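You operate a simulated robot arm through the tools that you are given. There is no shell and no other tool. Be economical: measure what you need, move in short steps, check, and stop when the job is done.

The job below is to be done with a simulated two-armed robot. You get a single attempt, and the scene is never put back.

## Task
Bleed the air out of the manifold at the tap.
Fine: shut the red-handled and blue-handled valves, start the feed pump, run the tap till it stops spitting, shut it, then open both valves again. Where these are worked on the way, their far stop is far enough and under half their travel is too little: blue-handled valve.

Only the result counts: the job must be done as asked and must still hold three seconds after the hand-in. Knocking over, shifting, dropping, spilling or breaking anything else fails it.

## Robot
Two 7-joint arms with fingered hands on one trunk, on a base that drives. Base frame: it is fixed to the floor where the robot stands at the start and does not move with it; the origin is under the middle of the robot, x ahead of it, y to its left, z up. Readings come in m, rad, newtons and seconds.
The left shoulder is at the start at [0.06, 0.166, 0.726], the right one opposite. With the tool pointing down near the work surface each hand reaches from about 0.1 to 0.74 m from the robot's upright axis, wherever it stands, measured 20 degrees to its own side. Places, roughly: air shut-off valve [0.8, -0.5, 1.3]; black-handled drain cock [0.8, 0.2, 0.3]; blue-banded hose end (4x4x5 cm) [0.8, -0.2, 1]; blue-handled valve [0.8, -0.2, 1.2]; feed pump switch [0.9, 0.2, 1.4]; green-handled valve [0.8, -0.4, 1.1]; main water valve [0.7, 0, 0.7]; nipple under the blue-handled valve [0.8, -0.2, 1]; nipple under the red-handled valve [0.8, 0, 1]; nipple under the yellow-handled valve [0.8, -0.5, 1]; orange drain knob [0.8, -0.4, 1.3]; orange-handled valve [0.8, -0.4, 0.3]; red-banded hose end (4x4x5 cm) [0.8, 0, 1]; red-handled valve [0.8, 0, 1.2]; regulator knob [0.8, -0.5, 1.5]; tap [0.8, -0.3, 1]. Payload 5 kg a hand.
Tool frame (each hand has its own): the origin (TCP) lies between the finger pads and is the grasp point; the fingertips stand 0.032 m ahead of it; z points along the fingers, y is the line along which they close. Largest opening 0.16 m; the body of the gripper starts 0.089 m behind the TCP. The gripper is a hand of 3 fingers: y runs from the thumb to the fingers, the wrist lies at [0, 0, -0.267] in the tool frame, and closing takes about 1.5 s.
Orientation is that of the tool frame in the base frame, as [roll, pitch, yaw] about the fixed x, y, z axes, in that order (R = Rz(yaw) Ry(pitch) Rx(roll)). With the fingers straight down and closing along the base's y, the tool's x points along the base's -x, its y along +y and its z along -z.

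## Interface
- The arms move only by the tool nudge_tool. It takes "left_deltas", "right_deltas" or both (then of equal length, played together; a hand with none holds still); each is a list of rows, each a list of 2 entries, a list of its own where there are three numbers: the shift along the tool's x, y, z in cm, then the turn, a rotation vector about the tool's x, y, z in rad. In form: [[[tx, ty, tz], [rx, ry, rz]], ...]. A call has 1 to 20 rows; each row is the pose to reach, as a shift and turn from the pose commanded when the call began, along the tool's axes at that moment. "left_jaw" and "right_jaw" are, for a hand that has rows, the closure in counts, from 0 (fully open) to 255 (shut), set as the call begins (left out, the last holds). Each row takes 0.2 s and may step no farther than 0.05 m and 0.15 rad from the row before; otherwise, or with a gripper value out of range, the whole call is refused. A pose out of reach is approached as far as the arm can. The call stops where the force on the tool passes 50 N (or 10 N more than at its start, if that is more) or the arm is blocked; 0.2 s more then pass. The fingers move at their own pace (about 0.045 m/s each) and stop on an object; they squeeze with about 21 N. The grip force told is the motor's: it shows also when the fingers shut on nothing. Time passes only in rows, and 0.2 s behind the last, so rows that repeat a pose let the fingers close. The reply holds the time, the measured pose of the TCP, the force on the tool along the base axes, the opening and the grip force, in the units named above and with some noise, with the torque about the TCP (base axes, N m) and any sound that the robot's microphone picked up, and new pictures: "pictures" is both (left out), scene, wrist or none (wrist: the cameras of the hands that moved).
- Cameras (640 x 400 px; columns grow to the right, rows downward): "scene" is now at [0.0618, 0.0067, 1.4018]; the picture's right is [-0.03, -1.00, 0.00], its down [-0.43, 0.01, -0.90] and it looks along [0.90, -0.02, -0.43] (base axes); focal length 271 px, centre (320, 200). "left" rides on the left gripper at [-0.065, -0.004, -0.116] in its tool frame; the picture's right is [0.06, -1.00, 0.00], its down [0.87, 0.05, -0.49] and it looks along [0.49, 0.03, 0.87] (tool axes); focal length 261 px, centre (320, 200). "right" rides on the right gripper at [0.065, -0.004, -0.116] in its tool frame; the picture's right is [0.06, 1.00, 0.00], its down [-0.87, 0.05, -0.49] and it looks along [-0.49, 0.03, 0.87] (tool axes); focal length 261 px, centre (320, 200). There is no depth. A picture from a camera that has moved, and an enlarged one, comes with that camera's place and axes in the base frame and with its lens. The place of the scene camera against the robot may be out by one fixed shift of up to 0.012 m in any direction.
- lift_body(by): slides the trunk up (or, below 0, down) by that many m; the arms and the scene camera ride with it, the base frame stays. It gives what a move gives, with no picture.
- base_move(legs): drives the robot by 1 to 6 legs, each [ahead, turn to the left] in m and rad, along the robot's own axes; the way and the turn of a leg run together, so that a leg with both is an arc; at most 1.5 m and 3.142 rad a leg. The arms and the cameras ride along, it lands a little off, and it stops where it bumps. It gives what a move gives, and a new picture of the scene camera.
- set_grasp(shape, hand): the hand has 3 fingers and takes this shape, open, in about a second: jaw (thumb against the fingers, like two jaws); tri (thumb and two fingers); tip (a fingertip pinch); poke (one finger out to press); point (the index stretched); flat (the hand flat); cup (the hand cupped); fist (a fist). The gripper value then closes the fingers along that shape, each until it touches; the sizes above hold for jaw. It gives what a move gives, with no picture.
- aim_head(pan, tilt): turns the head with the scene camera to pan (to the left, within 1.501 rad either way) and tilt (down, from -0.506 to 1.204), counted from straight ahead of the robot. It gives what a move gives, and a new picture of the scene camera.
- enlarge(camera, box): a new picture of the part [left, top, right, bottom] of that camera's present view, enlarged. The clock stands still meanwhile.
- hand_in(): hands the job in; it is judged then, once.

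Go step by step. Nothing tells you exact positions but the pictures and the camera data: compare them with the known pose of the tool, close in by small moves and look again before you grip or let go. The budget is 120 turns and 260 pictures, counting those below and the enlarged ones. Unless the task says otherwise, let go and move clear before handing in, and close with one line.

The tools are called by a JSON object that holds its "fn" and its "kwargs". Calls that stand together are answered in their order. nudge_tool: Moves the arms, as the interface text tells. Its arguments: {"type":"object","properties":{"left_deltas":{"type":"array","items":{"type":"array"}},"left_jaw":{"type":"number"},"right_deltas":{"type":"array","items":{"type":"array"}},"right_jaw":{"type":"number"},"pictures":{"type":"string","enum":["both","scene","wrist","none"]}},"required":[]} The other tools are called the same way: lift_body (by) slides the trunk up or down; set_grasp (shape, hand) gives the hand a shape; base_move (legs) drives the base; aim_head (pan, tilt) turns the head that bears the scene camera; enlarge (camera, box) takes an enlarged picture of a part of a camera's view; hand_in () hands the job in.

At the start:

```text
time: 0.0
left_tcp_pos: [0.5855, 0.182, 1.0006]
left_orientation: [3.141, 0.0, 3.141]
left_contact_force: [-0.2, 0.7, -0.2]
left_wrist_torque: [0.02, 0.02, 0.0]
left_finger_gap: 0.1598
left_finger_force: 0.1
left_shape: jaw
right_tcp_pos: [0.5936, -0.345, 1.0007]
right_orientation: [3.141, 0.0, 3.141]
right_contact_force: [0.0, 0.4, 0.2]
right_wrist_torque: [0.04, -0.01, 0.0]
right_finger_gap: 0.16
right_finger_force: 0.1
right_shape: jaw
trunk travel left (down, up): [-0.275, 0.315]
robot x, y, heading: [0.0011, -0.0026, -0.002]
head pan, tilt: [-0.028, 0.44]
```

scene: 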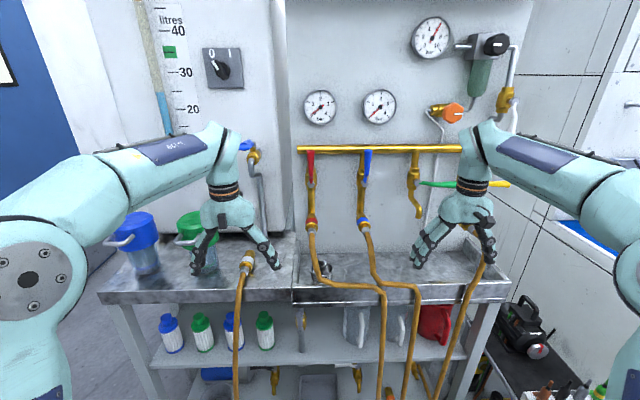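
right: 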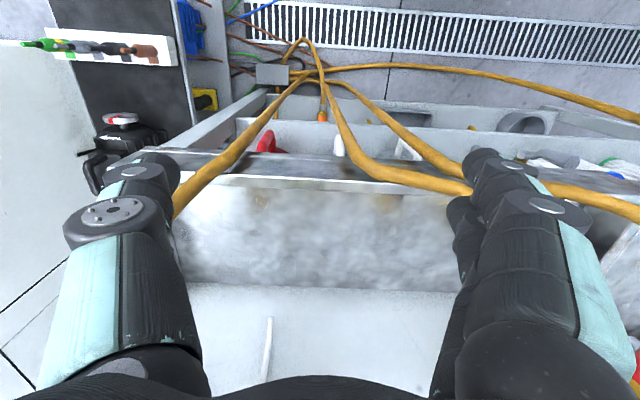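
left: 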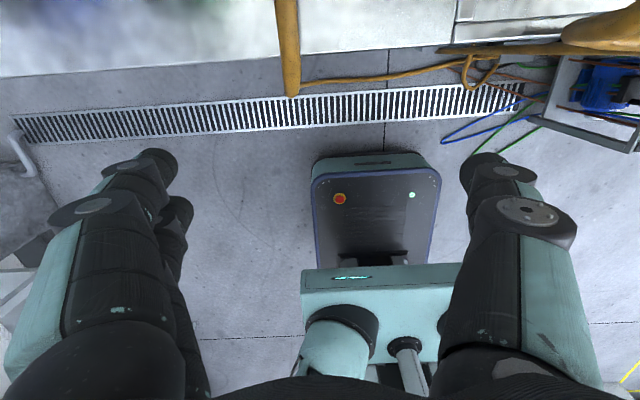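

I see the manifold bar with red, blue and green handles (and a tap hanging on it), with the pump switch upper left. I'll look closer at the manifold and switch first.

{"fn": "enlarge", "kwargs": {"camera": "scene", "box": [280, 130, 440, 230]}}

{"fn": "enlarge", "kwargs": {"camera": "scene", "box": [140, 0, 300, 100]}}

{"fn": "enlarge", "kwargs": {"camera": "scene", "box": [380, 60, 540, 260]}}

```text
4.00 times, centred on (360, 180) of scene
camera zoom: at [0.0618, 0.0067, 1.4018], right [-0.03, -1.0, 0.0], down [-0.43, 0.01, -0.9], along [0.9, -0.02, -0.43], focal length 1083 px, centre (160, 280)
```

zoom: 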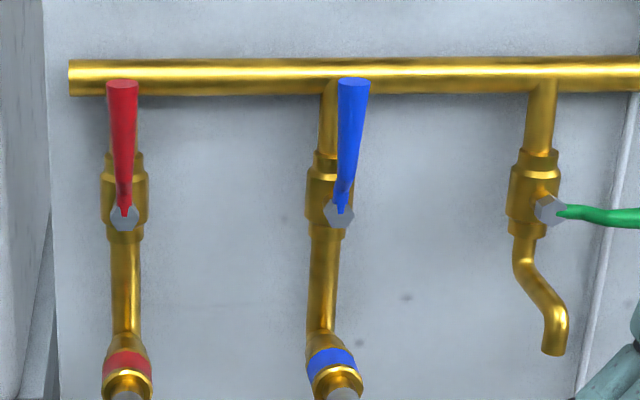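

```text
4.00 times, centred on (220, 50) of scene
camera zoom: at [0.0618, 0.0067, 1.4018], right [-0.03, -1.0, 0.0], down [-0.43, 0.01, -0.9], along [0.9, -0.02, -0.43], focal length 1083 px, centre (720, 800)
```

zoom: 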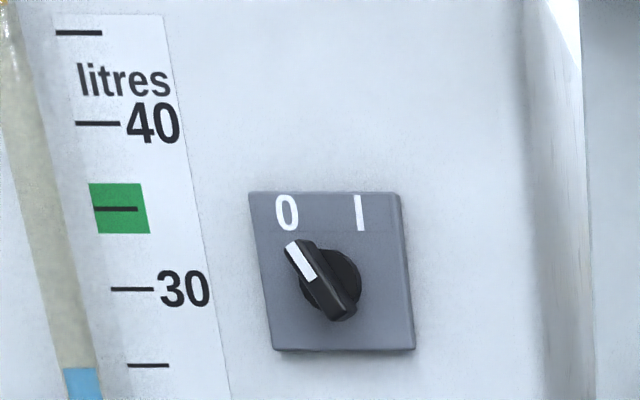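

```text
2.00 times, centred on (460, 160) of scene
camera zoom: at [0.0618, 0.0067, 1.4018], right [-0.03, -1.0, 0.0], down [-0.43, 0.01, -0.9], along [0.9, -0.02, -0.43], focal length 541 px, centre (40, 280)
```

zoom: 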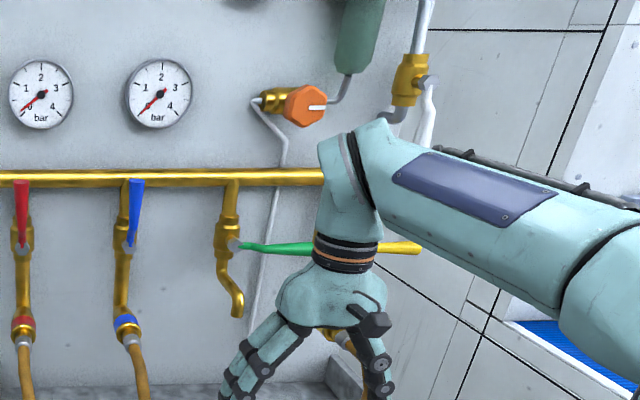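

Red and blue point up along their pipes (open), while green, the tap, points right (shut). I'll raise the trunk, give the right hand the poke shape, pull it back and turn it to point at the panel.

{"fn": "lift_body", "kwargs": {"by": 0.15}}

{"fn": "set_grasp", "kwargs": {"hand": "right", "shape": "poke"}}

{"fn": "nudge_tool", "kwargs": {"right_deltas": [[[3, 0, 0], [0, -0.14, 0]], [[6, 0, 0], [0, -0.28, 0]], [[9, 0, 0], [0, -0.42, 0]], [[9, 0, 0], [0, -0.56, 0]], [[9, 0, 0], [0, -0.7, 0]], [[9, 0, 0], [0, -0.84, 0]], [[9, 0, 0], [0, -0.98, 0]], [[9, 0, 0], [0, -1.12, 0]], [[9, 0, 0], [0, -1.26, 0]], [[9, 0, 0], [0, -1.4, 0]], [[9, 0, 0], [0, -1.5, 0]], [[9, 0, 0], [0, -1.571, 0]], [[9, 0, 0], [0, -1.571, 0]]]}}

```text
time: 1.8
left_tcp_pos: [0.5865, 0.1821, 1.1507]
left_orientation: [3.141, 0.0, -3.141]
left_contact_force: [0.3, 0.6, -0.2]
left_wrist_torque: [0.01, 0.05, 0.08]
left_finger_gap: 0.1597
left_finger_force: 0.1
left_shape: jaw
right_tcp_pos: [0.5938, -0.3442, 1.1501]
right_orientation: [3.139, 0.0, 3.14]
right_contact_force: [-0.1, 0.1, 0.4]
right_wrist_torque: [0.01, 0.01, 0.03]
right_finger_gap: 0.1599
right_finger_force: 0.1
right_shape: jaw
trunk travel left (down, up): [-0.425, 0.165]
robot x, y, heading: [-0.0016, -0.0003, -0.003]
head pan, tilt: [-0.028, 0.44]
```

```text
time: 2.6
left_tcp_pos: [0.5867, 0.183, 1.1493]
left_orientation: [3.141, 0.0, 3.141]
left_contact_force: [-0.6, -0.4, -0.6]
left_wrist_torque: [0.01, -0.03, -0.02]
left_finger_gap: 0.16
left_finger_force: 0.0
left_shape: jaw
right_tcp_pos: [0.5947, -0.3445, 1.1495]
right_orientation: [-3.14, -0.002, 3.14]
right_contact_force: [0.3, -0.3, 0.6]
right_wrist_torque: [0.0, 0.04, 0.01]
right_finger_gap: 0.0
right_finger_force: 0.0
right_shape: poke
trunk travel left (down, up): [-0.425, 0.165]
robot x, y, heading: [-0.0013, -0.0015, -0.003]
head pan, tilt: [-0.028, 0.44]
```

```text
time: 5.5
left_tcp_pos: [0.5863, 0.1824, 1.1519]
left_orientation: [-3.141, 0.0, -3.142]
left_contact_force: [-0.6, 0.7, -1.0]
left_wrist_torque: [0.01, -0.04, 0.02]
left_finger_gap: 0.1599
left_finger_force: 0.1
left_shape: jaw
right_tcp_pos: [0.5396, -0.3723, 1.1768]
right_orientation: [-0.164, 1.571, -0.164]
right_contact_force: [0.6, 0.2, -0.1]
right_wrist_torque: [-0.02, -0.04, 0.0]
right_finger_gap: 0.0
right_finger_force: 0.0
right_shape: poke
right hand out of reach, approached as far as the arm can: row 10, 11, 12, 13
trunk travel left (down, up): [-0.425, 0.165]
robot x, y, heading: [0.0026, 0.0017, -0.001]
head pan, tilt: [-0.028, 0.44]
camera scene: at [0.0616, 0.0068, 1.5518], right [-0.03, -1.0, 0.0], down [-0.43, 0.01, -0.91], along [0.9, -0.02, -0.43], focal length 271 px, centre (320, 200)
camera right: at [0.4245, -0.3756, 1.1097], right [0.0, 1.0, -0.06], down [-0.49, 0.05, 0.87], along [0.87, 0.03, 0.49], focal length 261 px, centre (320, 200)
```

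scene: 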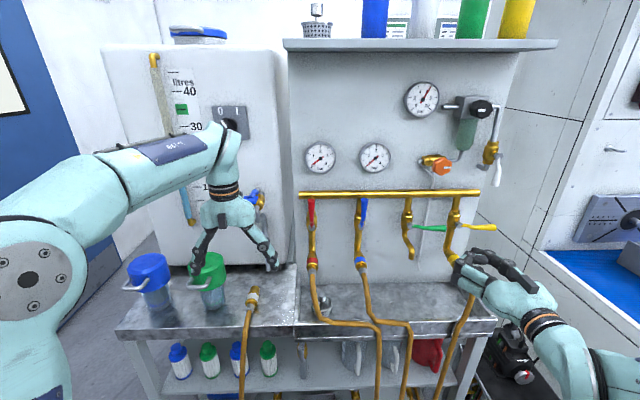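
right: 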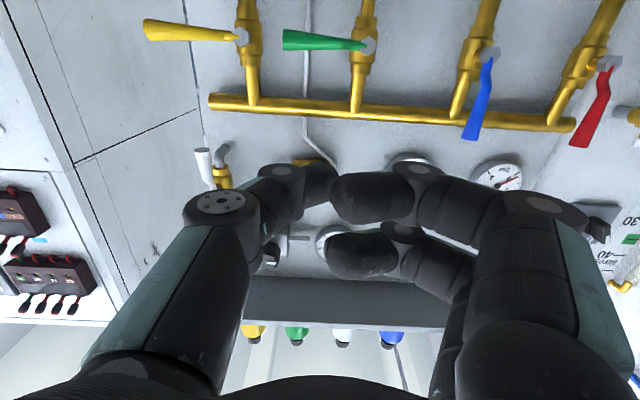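

The hand now points at the panel. I'll check which finger sticks out, from both views.

{"fn": "enlarge", "kwargs": {"camera": "scene", "box": [420, 220, 580, 340]}}

{"fn": "enlarge", "kwargs": {"camera": "right", "box": [180, 100, 640, 380]}}

{"fn": "enlarge", "kwargs": {"camera": "scene", "box": [290, 130, 530, 280]}}

```text
3.33 times, centred on (500, 280) of scene
camera zoom: at [0.0616, 0.0068, 1.5518], right [-0.03, -1.0, 0.0], down [-0.43, 0.01, -0.91], along [0.9, -0.02, -0.43], focal length 902 px, centre (-280, -67)
```

zoom: 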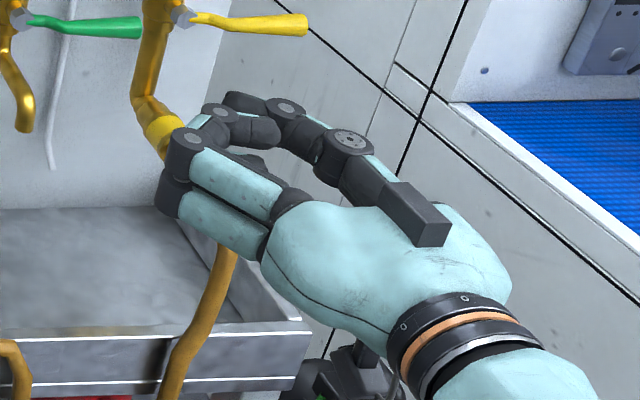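

```text
1.39 times, centred on (410, 240) of right
camera zoom: at [0.4245, -0.3756, 1.1097], right [0.0, 1.0, -0.06], down [-0.49, 0.05, 0.87], along [0.87, 0.03, 0.49], focal length 363 px, centre (195, 144)
```

zoom: 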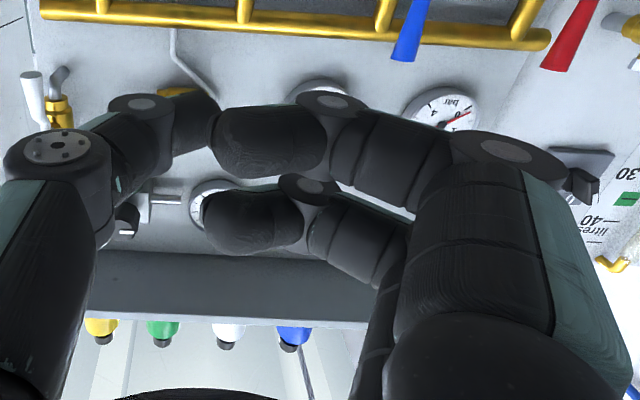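

```text
2.67 times, centred on (410, 205) of scene
camera zoom: at [0.0616, 0.0068, 1.5518], right [-0.03, -1.0, 0.0], down [-0.43, 0.01, -0.91], along [0.9, -0.02, -0.43], focal length 722 px, centre (80, 187)
```

zoom: 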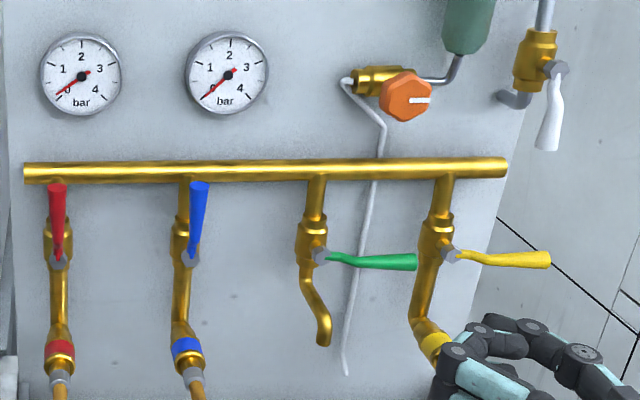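

Poke keeps the fingers curled together, so I'll try the point shape and look again.

{"fn": "set_grasp", "kwargs": {"hand": "right", "shape": "point"}}

{"fn": "nudge_tool", "kwargs": {"right_deltas": [[[0, 0, 0], [0, 0, 0]], [[0, 0, 0], [0, 0, 0]]]}}

```text
time: 6.3
left_tcp_pos: [0.5853, 0.1829, 1.1503]
left_orientation: [3.141, 0.001, -3.141]
left_contact_force: [-0.3, -0.1, -0.2]
left_wrist_torque: [0.03, 0.0, 0.02]
left_finger_gap: 0.16
left_finger_force: 0.0
left_shape: jaw
right_tcp_pos: [0.54, -0.3715, 1.1766]
right_orientation: [0.126, 1.571, 0.123]
right_contact_force: [-0.2, 0.0, 0.2]
right_wrist_torque: [-0.01, 0.0, 0.03]
right_finger_gap: 0.0
right_finger_force: 0.0
right_shape: point
trunk travel left (down, up): [-0.425, 0.165]
robot x, y, heading: [-0.0028, -0.0008, 0.001]
head pan, tilt: [-0.028, 0.44]
```

```text
time: 7.0
left_tcp_pos: [0.5857, 0.1822, 1.1493]
left_orientation: [-3.141, -0.002, -3.14]
left_contact_force: [-0.6, -0.1, -0.1]
left_wrist_torque: [0.03, -0.03, 0.01]
left_finger_gap: 0.16
left_finger_force: 0.0
left_shape: jaw
right_tcp_pos: [0.5409, -0.3733, 1.1756]
right_orientation: [0.103, 1.569, 0.103]
right_contact_force: [0.6, 0.3, -0.3]
right_wrist_torque: [0.0, 0.03, -0.03]
right_finger_gap: 0.0
right_finger_force: 0.1
right_shape: point
trunk travel left (down, up): [-0.425, 0.165]
robot x, y, heading: [0.0015, -0.0018, -0.003]
head pan, tilt: [-0.028, 0.44]
camera scene: at [0.0617, 0.0067, 1.5518], right [-0.03, -1.0, 0.0], down [-0.43, 0.01, -0.9], along [0.9, -0.02, -0.43], focal length 271 px, centre (320, 200)
camera right: at [0.4246, -0.3756, 1.1097], right [0.0, 1.0, -0.06], down [-0.49, 0.05, 0.87], along [0.87, 0.03, 0.49], focal length 261 px, centre (320, 200)
```

scene: 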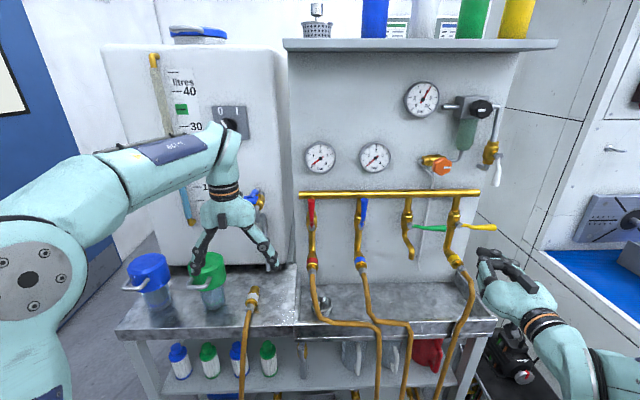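
right: 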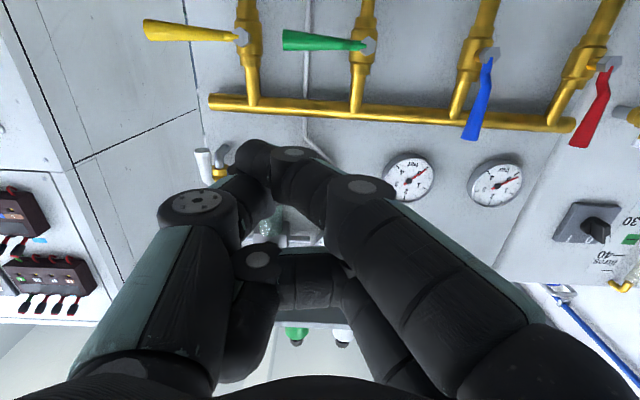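

{"fn": "enlarge", "kwargs": {"camera": "scene", "box": [440, 220, 580, 340]}}

```text
3.33 times, centred on (510, 280) of scene
camera zoom: at [0.0617, 0.0067, 1.5518], right [-0.03, -1.0, 0.0], down [-0.43, 0.01, -0.9], along [0.9, -0.02, -0.43], focal length 902 px, centre (-313, -67)
```

zoom: 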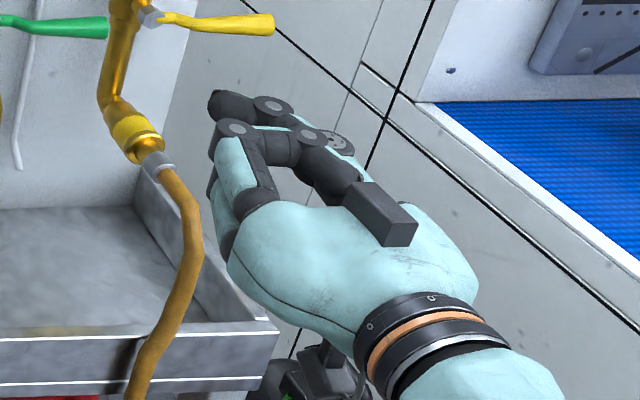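

Pointing isn't slim either. I'll use the jaw shape half closed so the fingers straddle a handle and turn it with the tool. First I'll turn the left hand forward and move it clear, up towards the switch.

{"fn": "set_grasp", "kwargs": {"hand": "right", "shape": "jaw"}}

{"fn": "nudge_tool", "kwargs": {"left_deltas": [[[2, 1, -2], [0, -0.14, 0]], [[4, 2, -4], [0, -0.28, 0]], [[4, 3, -6], [0, -0.42, 0]], [[4, 4, -8], [0, -0.56, 0]], [[4, 5, -10], [0, -0.7, 0]], [[4, 6, -12], [0, -0.84, 0]], [[4, 7, -14], [0, -0.98, 0]], [[4, 8, -16], [0, -1.12, 0]], [[4, 8, -18], [0, -1.26, 0]], [[4, 8, -20], [0, -1.4, 0]], [[4, 8, -22], [0, -1.5, 0]], [[4, 8, -24], [0, -1.571, 0]], [[4, 8, -24], [0, -1.571, 0]]], "right_deltas": [[[0, 0, 0], [0, 0, 0]], [[0, 0, 0], [0, 0, 0]], [[0, 0, 0], [0, 0, 0]], [[0, 0, 0], [0, 0, 0]], [[0, 0, 0], [0, 0, 0]], [[0, 0, 0], [0, 0, 0]], [[0, 0, 0], [0, 0, 0]], [[0, 0, 0], [0, 0, 0]], [[0, 0, 0], [0, 0, 0]], [[0, 0, 0], [0, 0, 0]], [[0, 0, 0], [0, 0, 0]], [[0, 0, 0], [0, 0, 0]], [[0, 0, 0], [0, 0, 0]]], "right_jaw": 150}}

```text
time: 7.8
left_tcp_pos: [0.5857, 0.182, 1.1501]
left_orientation: [3.141, -0.001, -3.141]
left_contact_force: [0.3, 0.9, 0.0]
left_wrist_torque: [-0.02, -0.01, -0.01]
left_finger_gap: 0.1599
left_finger_force: 0.1
left_shape: jaw
right_tcp_pos: [0.541, -0.3732, 1.1763]
right_orientation: [-3.113, 1.57, -3.113]
right_contact_force: [-0.5, -0.4, 0.4]
right_wrist_torque: [0.01, 0.02, 0.01]
right_finger_gap: 0.1598
right_finger_force: 0.2
right_shape: jaw
trunk travel left (down, up): [-0.425, 0.165]
robot x, y, heading: [-0.0004, -0.0017, -0.002]
head pan, tilt: [-0.028, 0.44]
```

```text
time: 10.7
left_tcp_pos: [0.5464, 0.2615, 1.3905]
left_orientation: [1.048, 1.569, 1.051]
left_contact_force: [-0.2, -1.5, 0.6]
left_wrist_torque: [-0.01, 0.04, 0.08]
left_finger_gap: 0.1602
left_finger_force: 0.1
left_shape: jaw
right_tcp_pos: [0.5395, -0.3737, 1.1754]
right_orientation: [-1.252, 1.571, -1.254]
right_contact_force: [-0.1, -1.4, -0.9]
right_wrist_torque: [-0.03, -0.01, 0.04]
right_finger_gap: 0.0665
right_finger_force: 0.0
right_shape: jaw
trunk travel left (down, up): [-0.425, 0.165]
robot x, y, heading: [0.0031, -0.0006, 0.001]
head pan, tilt: [-0.028, 0.44]
camera scene: at [0.0616, 0.0056, 1.5518], right [-0.03, -1.0, 0.0], down [-0.43, 0.01, -0.9], along [0.9, -0.03, -0.43], focal length 271 px, centre (320, 200)
camera right: at [0.4243, -0.3765, 1.1095], right [0.0, 1.0, -0.06], down [-0.49, 0.05, 0.87], along [0.87, 0.03, 0.49], focal length 261 px, centre (320, 200)
camera left: at [0.4304, 0.2568, 1.4543], right [0.0, -1.0, -0.06], down [-0.49, 0.06, -0.87], along [0.87, 0.03, -0.49], focal length 261 px, centre (320, 200)
```

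scene: 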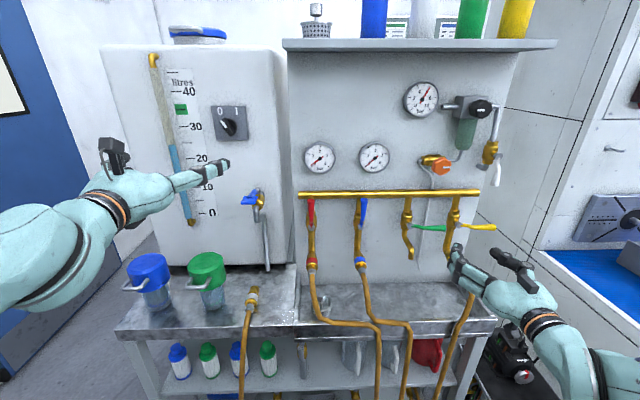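
right: 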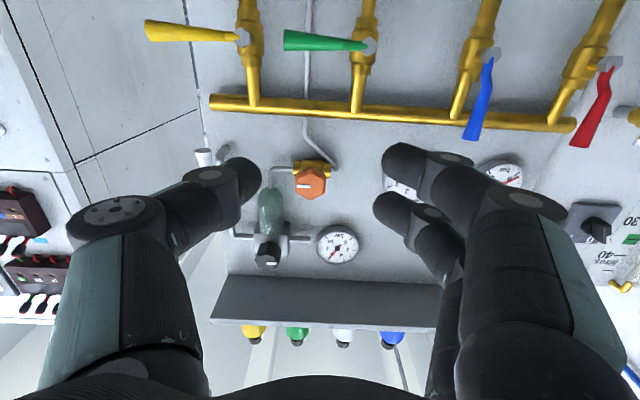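
left: 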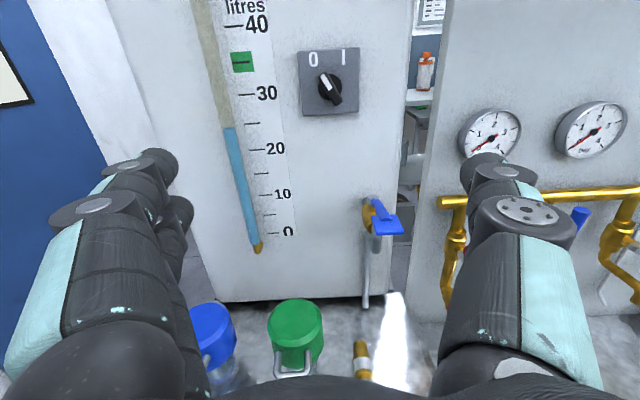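

Both hands are ready. I'll bring the right hand in front of the red handle, at y about 0.017 and z about 1.165, short of contact.

{"fn": "nudge_tool", "kwargs": {"right_deltas": [[[0, 4.34, 1.8], [0, 0, 0]], [[0, 8.68, 3.6], [0, 0, 0]], [[0, 13.0, 5.4], [0, 0, 0]], [[0.3, 17.35, 7.2], [0, 0, 0]], [[0.5, 21.7, 9], [0, 0, 0]], [[0.7, 26.0, 10.8], [0, 0, 0]], [[1, 30.4, 12.6], [0, 0, 0]], [[1, 34.7, 14.4], [0, 0, 0]], [[1, 39.1, 16.2], [0, 0, 0]], [[1, 39.1, 16.2], [0, 0, 0]]]}}

```text
time: 12.8
left_tcp_pos: [0.5459, 0.2618, 1.3905]
left_orientation: [-2.065, 1.569, -2.067]
left_contact_force: [0.4, -0.4, -0.5]
left_wrist_torque: [0.02, -0.03, 0.01]
left_finger_gap: 0.16
left_finger_force: 0.0
left_shape: jaw
right_tcp_pos: [0.703, 0.0193, 1.1653]
right_orientation: [-0.35, 1.571, -0.35]
right_contact_force: [0.2, -0.4, -0.4]
right_wrist_torque: [0.0, 0.0, 0.0]
right_finger_gap: 0.0663
right_finger_force: 0.0
right_shape: jaw
right hand out of reach, approached as far as the arm can: row 1
trunk travel left (down, up): [-0.425, 0.165]
robot x, y, heading: [0.0005, -0.0007, 0.002]
head pan, tilt: [-0.028, 0.44]
camera scene: at [0.0616, 0.0064, 1.5518], right [-0.03, -1.0, 0.0], down [-0.43, 0.01, -0.9], along [0.9, -0.03, -0.43], focal length 271 px, centre (320, 200)
camera right: at [0.5877, 0.0166, 1.0992], right [0.0, 1.0, -0.06], down [-0.49, 0.06, 0.87], along [0.87, 0.03, 0.49], focal length 261 px, centre (320, 200)
```

scene: 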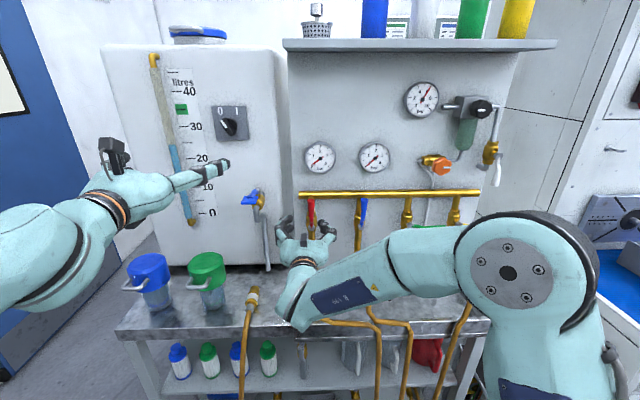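
right: 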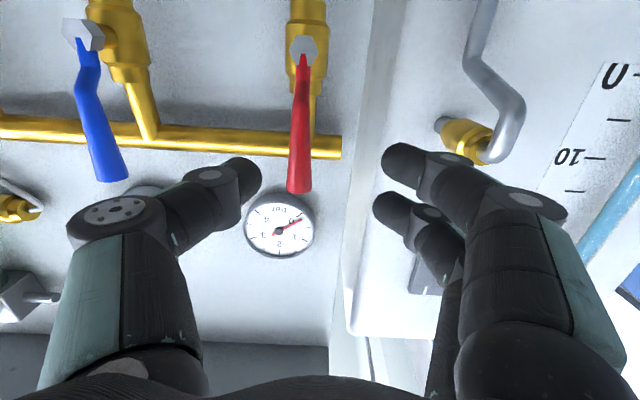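

The near view puts the red handle at y about 0.004, with its pivot at z about 1.098. I'll centre on it and slide forward so the fingers straddle it.

{"fn": "nudge_tool", "kwargs": {"right_deltas": [[[-0.3, -1.5, 0], [0, 0, 0]], [[-0.3, -1.5, 3], [0, 0, 0]], [[-0.3, -1.5, 6], [0, 0, 0]], [[-0.3, -1.5, 8], [0, 0, 0]], [[-0.3, -1.5, 9.5], [0, 0, 0]], [[-0.3, -1.5, 9.5], [0, 0, 0]]]}}

```text
time: 14.2
left_tcp_pos: [0.547, 0.2622, 1.3896]
left_orientation: [3.012, 1.57, 3.012]
left_contact_force: [0.2, -1.2, 0.8]
left_wrist_torque: [-0.04, -0.02, 0.0]
left_finger_gap: 0.1601
left_finger_force: 0.1
left_shape: jaw
right_tcp_pos: [0.7985, 0.0042, 1.17]
right_orientation: [0.119, 1.57, 0.119]
right_contact_force: [0.2, -0.9, 0.9]
right_wrist_torque: [-0.01, -0.01, -0.02]
right_finger_gap: 0.0663
right_finger_force: 0.0
right_shape: jaw
trunk travel left (down, up): [-0.425, 0.165]
robot x, y, heading: [-0.0008, -0.0005, -0.002]
head pan, tilt: [-0.028, 0.44]
camera scene: at [0.0616, 0.0068, 1.5518], right [-0.03, -1.0, 0.0], down [-0.43, 0.01, -0.9], along [0.9, -0.02, -0.43], focal length 271 px, centre (320, 200)
camera right: at [0.6823, 0.0018, 1.1026], right [0.0, 1.0, -0.06], down [-0.49, 0.05, 0.87], along [0.87, 0.03, 0.49], focal length 261 px, centre (320, 200)
```

scene: 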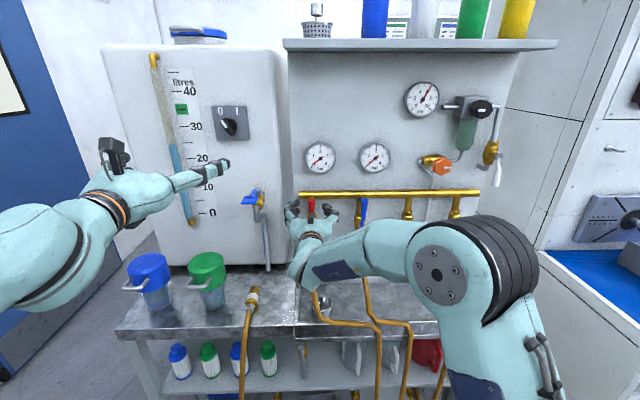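
right: 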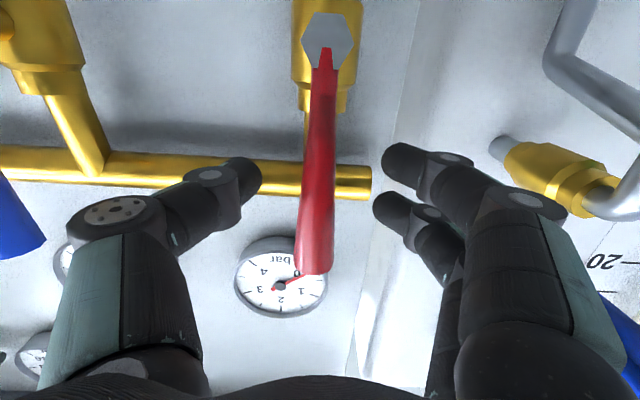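

The handle sits between the fingers. I'll narrow the jaw and swing it clockwise about the pivot to shut red.

{"fn": "nudge_tool", "kwargs": {"right_deltas": [[[0, 0, 0], [0, 0, 0]], [[0, 0, 0], [0, 0, 0]], [[0.061, -0.933, 0], [0, 0, 0.13]], [[0.242, -1.851, 0], [0, 0, 0.26]], [[0.541, -2.737, 0], [0, 0, 0.39]], [[0.952, -3.578, 0], [0, 0, 0.52]], [[1.468, -4.357, 0], [0, 0, 0.65]], [[2.081, -5.063, 0], [0, 0, 0.78]], [[2.78, -5.684, 0], [0, 0, 0.91]], [[3.555, -6.209, 0], [0, 0, 1.04]], [[4.391, -6.63, 0], [0, 0, 1.17]], [[5.274, -6.937, 0], [0, 0, 1.3]], [[6.188, -7.129, 0], [0, 0, 1.43]], [[7.122, -7.2, 0], [0, 0, 1.56]], [[7.84, -7.17, 0], [0, 0, 1.66]]], "right_jaw": 207}}

```text
time: 17.4
left_tcp_pos: [0.5458, 0.2626, 1.3906]
left_orientation: [1.808, 1.571, 1.809]
left_contact_force: [0.1, 0.0, 0.1]
left_wrist_torque: [0.03, -0.03, 0.0]
left_finger_gap: 0.16
left_finger_force: 0.1
left_shape: jaw
right_tcp_pos: [0.7979, -0.066, 1.0894]
right_orientation: [1.571, -0.089, 1.571]
right_contact_force: [1.2, -0.4, 0.6]
right_wrist_torque: [-0.04, -0.01, 0.0]
right_finger_gap: 0.0307
right_finger_force: 0.1
right_shape: jaw
trunk travel left (down, up): [-0.425, 0.165]
robot x, y, heading: [0.0011, -0.0013, -0.001]
head pan, tilt: [-0.028, 0.44]
camera scene: at [0.0618, 0.007, 1.5518], right [-0.03, -1.0, 0.0], down [-0.43, 0.01, -0.9], along [0.9, -0.02, -0.43], focal length 271 px, centre (320, 200)
camera right: at [0.6827, 0.0, 1.0893], right [0.0, -0.03, 1.0], down [-0.49, -0.87, -0.03], along [0.87, -0.49, -0.01], focal length 261 px, centre (320, 200)
```

scene: 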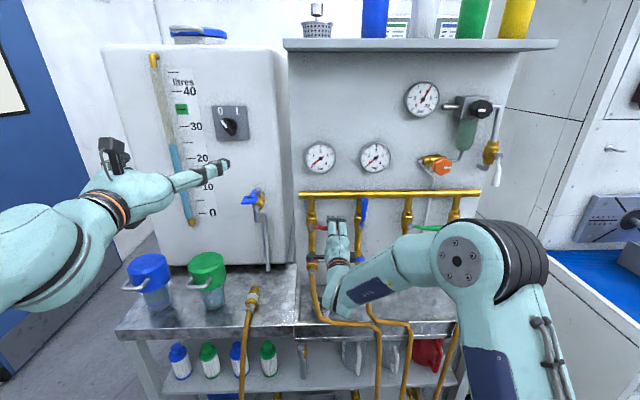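
right: 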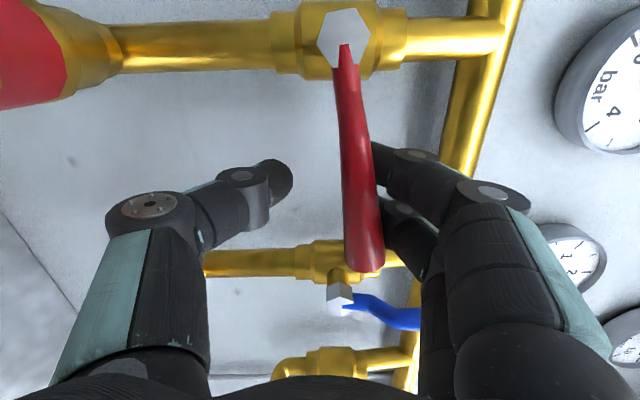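

Red turned smoothly and is nearly horizontal. I'll push a little further to its stop.

{"fn": "nudge_tool", "kwargs": {"right_deltas": [[[0, -0.4, 0], [0, 0, 0.04]], [[0, -0.8, 0], [0, 0, 0.08]], [[0, -1.2, 0], [0, 0, 0.1]], [[0, -1.6, 0], [0, 0, 0.1]], [[0, -2.0, 0], [0, 0, 0.1]]]}}

```text
time: 18.6
left_tcp_pos: [0.546, 0.2628, 1.3908]
left_orientation: [-0.294, 1.57, -0.296]
left_contact_force: [-0.7, -0.4, 0.2]
left_wrist_torque: [0.0, -0.02, 0.03]
left_finger_gap: 0.1601
left_finger_force: 0.0
left_shape: jaw
right_tcp_pos: [0.797, -0.0648, 1.0724]
right_orientation: [1.565, -0.19, 1.571]
right_contact_force: [4.6, -1.1, 12.8]
right_wrist_torque: [-0.17, 0.16, 0.06]
right_finger_gap: 0.0341
right_finger_force: 0.0
right_shape: jaw
trunk travel left (down, up): [-0.425, 0.165]
robot x, y, heading: [-0.0007, 0.0014, 0.001]
head pan, tilt: [-0.028, 0.44]
camera scene: at [0.0612, 0.007, 1.552], right [-0.03, -1.0, 0.0], down [-0.42, 0.01, -0.91], along [0.9, -0.02, -0.43], focal length 271 px, centre (320, 200)
camera right: at [0.6817, 0.0013, 1.0778], right [-0.01, -0.13, 0.99], down [-0.49, -0.86, -0.11], along [0.87, -0.49, -0.06], focal length 261 px, centre (320, 200)
```

scene: 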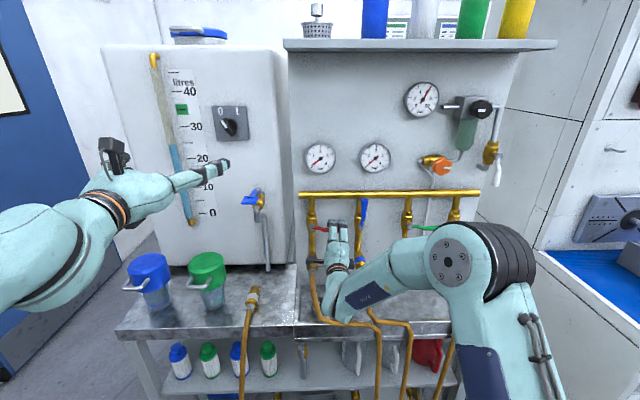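
right: 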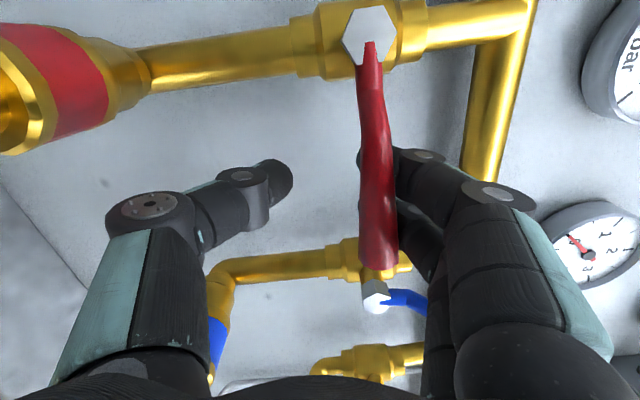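

Red is at its stop, with 13 N back on the tool. I'll back out, unroll the hand and line it up in front of the blue handle.

{"fn": "nudge_tool", "kwargs": {"right_deltas": [[[0, 1.0, 0], [0, 0, 0]], [[0, 1.0, 0], [0, 0, 0]], [[0, 1.0, -4], [0, 0, 0]], [[0, 1.0, -8], [0, 0, 0]], [[0, 1.0, -10], [0, 0, 0]], [[-0.6, 1.9, -10], [0, 0, -0.14]], [[-1.2, 2.7, -10], [0, 0, -0.28]], [[-1.8, 3.5, -10], [0, 0, -0.42]], [[-2.4, 4.3, -10], [0, 0, -0.56]], [[-3.0, 5.1, -10], [0, 0, -0.7]], [[-3.6, 5.9, -10], [0, 0, -0.84]], [[-4.2, 6.7, -10], [0, 0, -0.98]], [[-4.8, 7.5, -10], [0, 0, -1.12]], [[-5.4, 8.3, -10], [0, 0, -1.26]], [[-6.0, 9.1, -10], [0, 0, -1.4]], [[-6.6, 9.9, -10], [0, 0, -1.54]], [[-7.2, 10.7, -10], [0, 0, -1.68]], [[-7.6, 11.2, -10], [0, 0, -1.76]], [[-7.6, 11.2, -10], [0, 0, -1.76]]], "right_jaw": 150}}

```text
time: 22.6
left_tcp_pos: [0.5465, 0.2629, 1.3903]
left_orientation: [2.395, 1.57, 2.395]
left_contact_force: [0.1, -1.4, -0.2]
left_wrist_torque: [-0.01, -0.03, 0.0]
left_finger_gap: 0.16
left_finger_force: 0.1
left_shape: jaw
right_tcp_pos: [0.6976, -0.1604, 1.1644]
right_orientation: [-1.289, 1.569, -1.287]
right_contact_force: [0.3, -0.5, 0.8]
right_wrist_torque: [-0.02, -0.02, 0.02]
right_finger_gap: 0.0657
right_finger_force: 0.0
right_shape: jaw
trunk travel left (down, up): [-0.425, 0.165]
robot x, y, heading: [0.0005, -0.0039, -0.002]
head pan, tilt: [-0.028, 0.44]
camera scene: at [0.0617, 0.0069, 1.5518], right [-0.03, -1.0, 0.0], down [-0.43, 0.01, -0.9], along [0.9, -0.02, -0.43], focal length 271 px, centre (320, 200)
camera right: at [0.5814, -0.163, 1.0982], right [0.0, 1.0, -0.06], down [-0.49, 0.06, 0.87], along [0.87, 0.03, 0.49], focal length 261 px, centre (320, 200)
```

scene: 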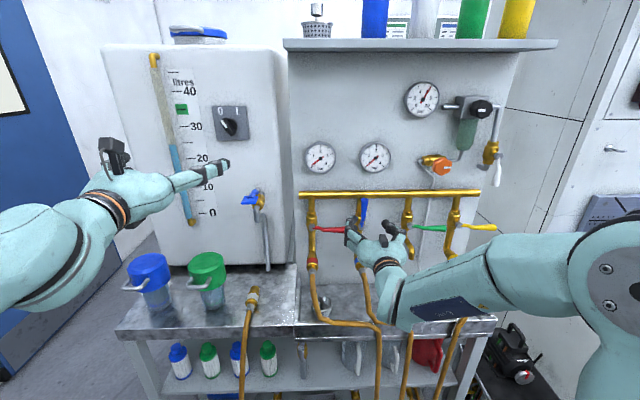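
right: 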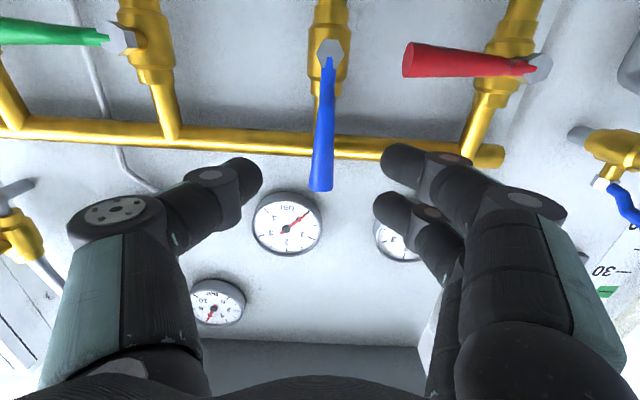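

Red is horizontal, with blue next. I'll slide onto the blue handle, a bit higher to clear red's tip.

{"fn": "nudge_tool", "kwargs": {"right_deltas": [[[-0.8, 0.5, 0], [0, 0, 0]], [[-0.8, 0.5, 3], [0, 0, 0]], [[-0.8, 0.5, 6], [0, 0, 0]], [[-0.8, 0.5, 8], [0, 0, 0]], [[-0.8, 0.5, 10], [0, 0, 0]], [[-0.8, 0.5, 10], [0, 0, 0]]], "pictures": "wrist"}}

```text
time: 24.1
left_tcp_pos: [0.5471, 0.2628, 1.3899]
left_orientation: [-0.113, 1.57, -0.113]
left_contact_force: [-0.7, -0.4, -0.2]
left_wrist_torque: [0.03, 0.04, 0.0]
left_finger_gap: 0.1601
left_finger_force: 0.0
left_shape: jaw
right_tcp_pos: [0.7961, -0.1561, 1.1729]
right_orientation: [-0.049, 1.57, -0.049]
right_contact_force: [-0.6, 1.5, 0.2]
right_wrist_torque: [0.01, -0.03, -0.01]
right_finger_gap: 0.0656
right_finger_force: 0.0
right_shape: jaw
trunk travel left (down, up): [-0.425, 0.165]
robot x, y, heading: [-0.0027, -0.0002, 0.001]
head pan, tilt: [-0.028, 0.44]
camera right: at [0.6806, -0.1582, 1.1071], right [0.0, 1.0, -0.06], down [-0.49, 0.05, 0.87], along [0.87, 0.03, 0.49], focal length 261 px, centre (320, 200)
```

right: 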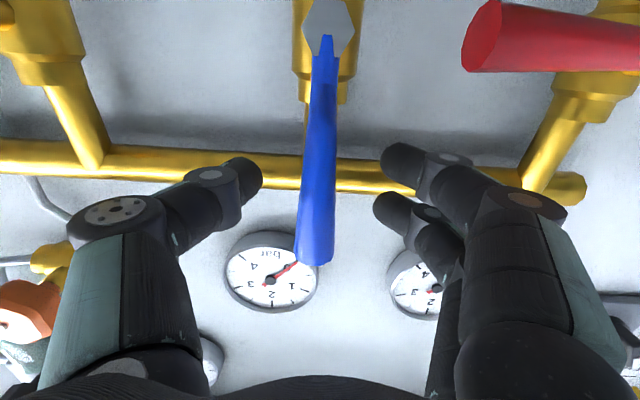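

{"fn": "nudge_tool", "kwargs": {"right_deltas": [[[0, 0, 0], [0, 0, 0]], [[0, 0, 0], [0, 0, 0]], [[0.064, -0.972, 0], [0, 0, 0.13]], [[0.252, -1.928, 0], [0, 0, 0.26]], [[0.564, -2.85, 0], [0, 0, 0.39]], [[0.992, -3.727, 0], [0, 0, 0.52]], [[1.53, -4.54, 0], [0, 0, 0.65]], [[2.168, -5.274, 0], [0, 0, 0.78]], [[2.896, -5.92, 0], [0, 0, 0.91]], [[3.703, -6.468, 0], [0, 0, 1.04]], [[4.574, -6.906, 0], [0, 0, 1.17]], [[5.494, -7.226, 0], [0, 0, 1.3]], [[6.446, -7.426, 0], [0, 0, 1.43]], [[7.42, -7.5, 0], [0, 0, 1.56]], [[8.17, -7.47, 0], [0, 0, 1.66]], [[8.8, -7.4, 0], [0, 0, 1.71]], [[9.4, -7.4, 0], [0, 0, 1.76]], [[10.0, -7.4, 0], [0, 0, 1.76]]], "right_jaw": 207}}

```text
time: 27.9
left_tcp_pos: [0.5453, 0.2641, 1.3902]
left_orientation: [-0.405, 1.57, -0.404]
left_contact_force: [0.9, 0.7, 0.3]
left_wrist_torque: [0.03, 0.06, 0.02]
left_finger_gap: 0.1599
left_finger_force: 0.0
left_shape: jaw
right_tcp_pos: [0.7993, -0.2294, 1.0762]
right_orientation: [1.566, -0.186, 1.57]
right_contact_force: [0.4, 1.6, 6.9]
right_wrist_torque: [-0.16, 0.06, 0.02]
right_finger_gap: 0.032
right_finger_force: 0.0
right_shape: jaw
trunk travel left (down, up): [-0.425, 0.165]
robot x, y, heading: [0.0001, -0.0031, 0.003]
head pan, tilt: [-0.028, 0.44]
camera scene: at [0.0612, 0.0071, 1.552], right [-0.03, -1.0, 0.0], down [-0.43, 0.01, -0.91], along [0.9, -0.02, -0.43], focal length 271 px, centre (320, 200)
camera right: at [0.6827, -0.1635, 1.0815], right [0.0, -0.13, 0.99], down [-0.49, -0.86, -0.11], along [0.87, -0.49, -0.06], focal length 261 px, centre (320, 200)
```

scene: 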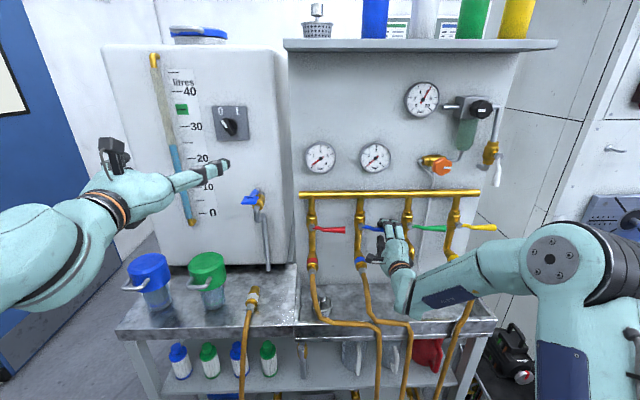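
right: 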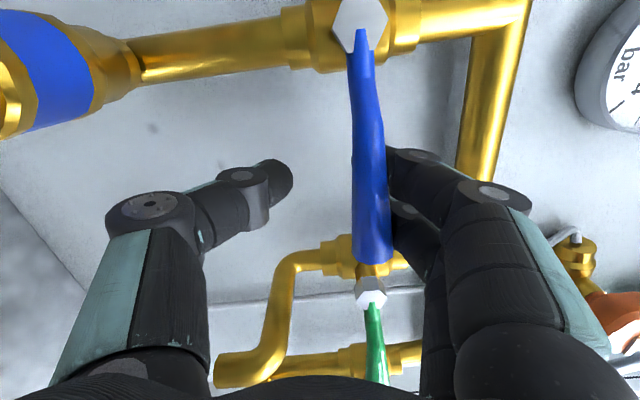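

Blue is near or at its stop, so I'll press a touch more to confirm and then back straight out.

{"fn": "nudge_tool", "kwargs": {"right_deltas": [[[0, -0.3, 0], [0, 0, 0]], [[0, -0.6, 0], [0, 0, 0]], [[0, -0.8, 0], [0, 0, 0]]], "pictures": "wrist"}}

{"fn": "nudge_tool", "kwargs": {"right_deltas": [[[0, 1.5, 0], [0, 0, 0]], [[0, 1.8, 0], [0, 0, 0]], [[0, 1.8, -4], [0, 0, 0]], [[0, 1.8, -8], [0, 0, 0]], [[0, 1.8, -10], [0, 0, 0]], [[0, 1.8, -10], [0, 0, 0]]], "right_jaw": 150}}

```text
time: 28.6
left_tcp_pos: [0.5457, 0.2621, 1.3906]
left_orientation: [-0.339, 1.569, -0.338]
left_contact_force: [0.0, 1.1, -0.4]
left_wrist_torque: [0.0, -0.02, 0.01]
left_finger_gap: 0.1601
left_finger_force: 0.2
left_shape: jaw
right_tcp_pos: [0.7974, -0.2281, 1.0675]
right_orientation: [1.565, -0.188, 1.57]
right_contact_force: [6.6, -1.8, 18.8]
right_wrist_torque: [-0.21, 0.22, 0.09]
right_finger_gap: 0.0363
right_finger_force: 0.1
right_shape: jaw
trunk travel left (down, up): [-0.425, 0.165]
robot x, y, heading: [0.0007, 0.0009, -0.005]
head pan, tilt: [-0.028, 0.44]
camera right: at [0.6818, -0.162, 1.0742], right [-0.01, -0.13, 0.99], down [-0.49, -0.86, -0.11], along [0.87, -0.49, -0.06], focal length 261 px, centre (320, 200)
```

right: 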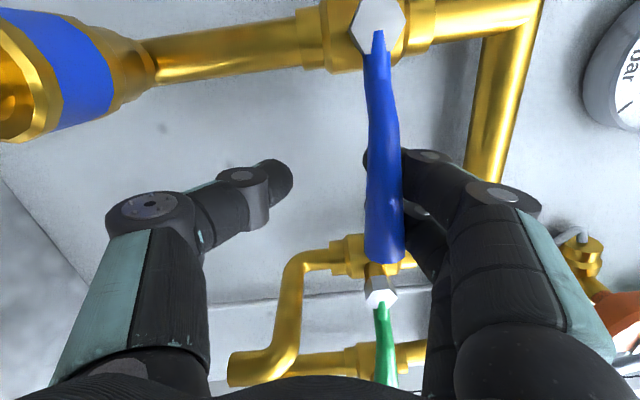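

```text
time: 30.1
left_tcp_pos: [0.5465, 0.2619, 1.3896]
left_orientation: [-0.335, 1.571, -0.335]
left_contact_force: [-1.2, -0.3, -0.3]
left_wrist_torque: [-0.02, -0.01, -0.03]
left_finger_gap: 0.1601
left_finger_force: 0.0
left_shape: jaw
right_tcp_pos: [0.697, -0.232, 1.0812]
right_orientation: [1.571, -0.189, 1.571]
right_contact_force: [-0.8, 0.1, 0.4]
right_wrist_torque: [-0.02, 0.01, 0.01]
right_finger_gap: 0.0658
right_finger_force: 0.1
right_shape: jaw
trunk travel left (down, up): [-0.425, 0.165]
robot x, y, heading: [-0.004, 0.0026, 0.001]
head pan, tilt: [-0.028, 0.44]
camera scene: at [0.0618, 0.0068, 1.5518], right [-0.03, -1.0, 0.0], down [-0.43, 0.01, -0.9], along [0.9, -0.02, -0.43], focal length 271 px, centre (320, 200)
camera right: at [0.5818, -0.1655, 1.089], right [0.0, -0.13, 0.99], down [-0.49, -0.86, -0.11], along [0.87, -0.49, -0.06], focal length 261 px, centre (320, 200)
```

scene: 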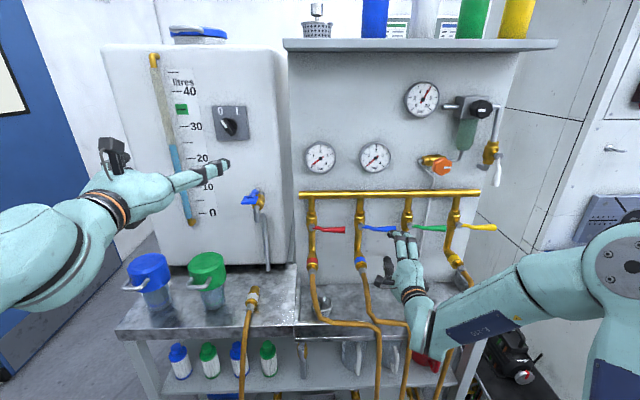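
right: 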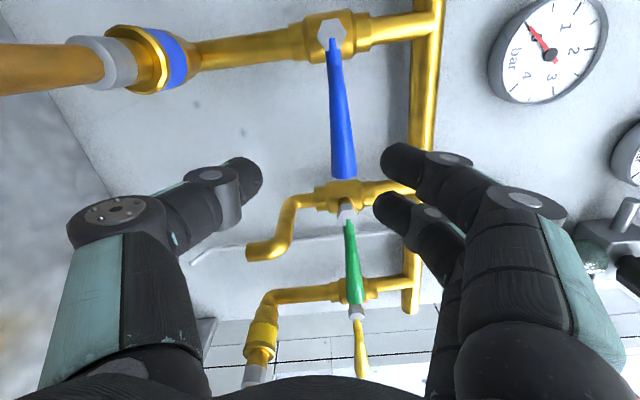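

Both valves are shut. Now the left hand: I'll approach the pump switch at about [0.90, 0.243, 1.402], rolled to match the knob's bar.

{"fn": "nudge_tool", "kwargs": {"left_deltas": [[[-0.2, -0.4, 4], [0, 0, -0.14]], [[-0.5, -0.8, 8], [0, 0, -0.28]], [[-0.8, -1.2, 12], [0, 0, -0.42]], [[-1.0, -1.6, 16], [0, 0, -0.54]], [[-1.2, -1.9, 20], [0, 0, -0.54]], [[-1.2, -1.9, 22], [0, 0, -0.54]], [[-1.2, -1.9, 22], [0, 0, -0.54]]], "left_jaw": 130}}

```text
time: 31.6
left_tcp_pos: [0.7527, 0.2554, 1.3976]
left_orientation: [-1.569, 1.032, -1.573]
left_contact_force: [-0.3, -0.2, 0.5]
left_wrist_torque: [-0.02, 0.03, 0.04]
left_finger_gap: 0.0787
left_finger_force: 0.1
left_shape: jaw
left hand out of reach, approached as far as the arm can: row 5, 6, 7
right_tcp_pos: [0.6983, -0.2324, 1.0818]
right_orientation: [1.572, -0.19, 1.569]
right_contact_force: [0.5, -0.9, 0.6]
right_wrist_torque: [-0.03, 0.0, 0.02]
right_finger_gap: 0.0659
right_finger_force: 0.1
right_shape: jaw
trunk travel left (down, up): [-0.425, 0.165]
robot x, y, heading: [-0.0035, 0.0022, -0.001]
head pan, tilt: [-0.028, 0.44]
camera scene: at [0.0614, 0.0053, 1.5518], right [-0.03, -1.0, 0.0], down [-0.43, 0.01, -0.91], along [0.9, -0.03, -0.43], focal length 271 px, centre (320, 200)
camera left: at [0.6375, 0.2859, 1.4551], right [0.0, -0.89, 0.46], down [-0.49, -0.4, -0.77], along [0.87, -0.23, -0.44], focal length 261 px, centre (320, 200)
```

scene: 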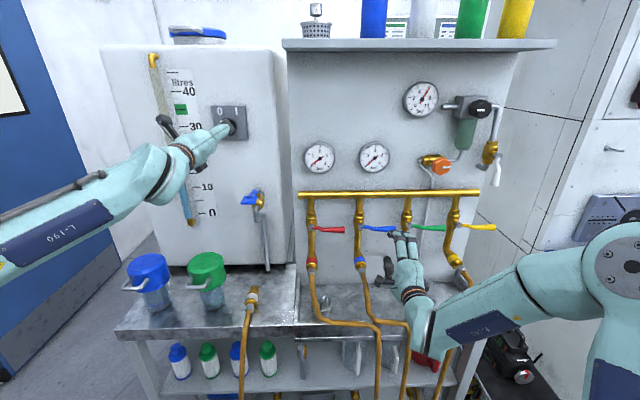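
left: 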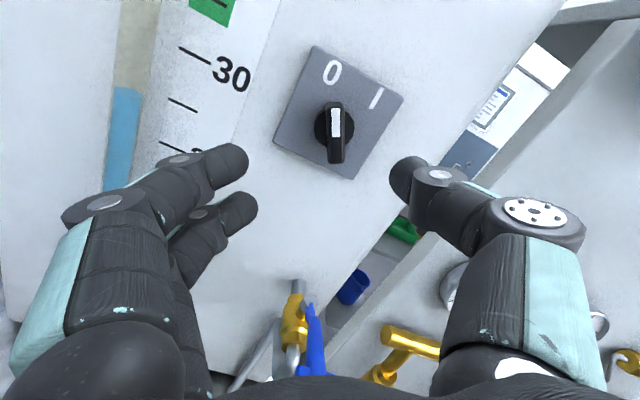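

The arm runs short of reach at this height, so I'll raise the trunk another 0.15 m and then bring the left hand back down to the switch.

{"fn": "lift_body", "kwargs": {"by": 0.15}}

{"fn": "nudge_tool", "kwargs": {"left_deltas": [[[0, 0, 0], [0, 0, 0]], [[0, 0, 0], [0, 0, 0]]], "pictures": "wrist"}}

```text
time: 33.4
left_tcp_pos: [0.7535, 0.2571, 1.5475]
left_orientation: [-1.571, 1.031, -1.572]
left_contact_force: [0.0, -0.4, -0.2]
left_wrist_torque: [0.01, 0.01, 0.0]
left_finger_gap: 0.0786
left_finger_force: 0.1
left_shape: jaw
right_tcp_pos: [0.6983, -0.231, 1.232]
right_orientation: [1.571, -0.189, 1.571]
right_contact_force: [-0.4, 0.1, 0.2]
right_wrist_torque: [0.01, 0.0, 0.02]
right_finger_gap: 0.0659
right_finger_force: 0.1
right_shape: jaw
trunk travel left (down, up): [-0.575, 0.015]
robot x, y, heading: [-0.0008, -0.0036, 0.001]
head pan, tilt: [-0.028, 0.44]
```

```text
time: 34.0
left_tcp_pos: [0.7529, 0.259, 1.5467]
left_orientation: [-1.571, 1.033, -1.573]
left_contact_force: [0.3, -0.1, -0.6]
left_wrist_torque: [-0.04, 0.02, 0.02]
left_finger_gap: 0.0786
left_finger_force: 0.1
left_shape: jaw
right_tcp_pos: [0.6982, -0.2316, 1.2323]
right_orientation: [1.572, -0.188, 1.571]
right_contact_force: [0.2, -0.3, -0.1]
right_wrist_torque: [0.0, 0.03, -0.03]
right_finger_gap: 0.0657
right_finger_force: 0.1
right_shape: jaw
trunk travel left (down, up): [-0.575, 0.015]
robot x, y, heading: [0.0022, -0.0004, -0.001]
head pan, tilt: [-0.028, 0.44]
camera left: at [0.6376, 0.2883, 1.6046], right [0.0, -0.89, 0.46], down [-0.49, -0.4, -0.77], along [0.87, -0.23, -0.44], focal length 261 px, centre (320, 200)
```

left: 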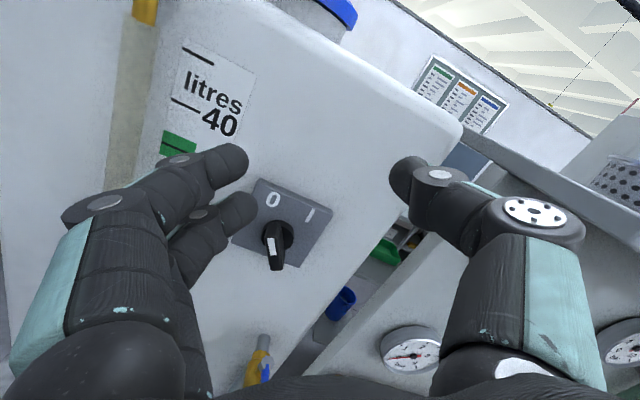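

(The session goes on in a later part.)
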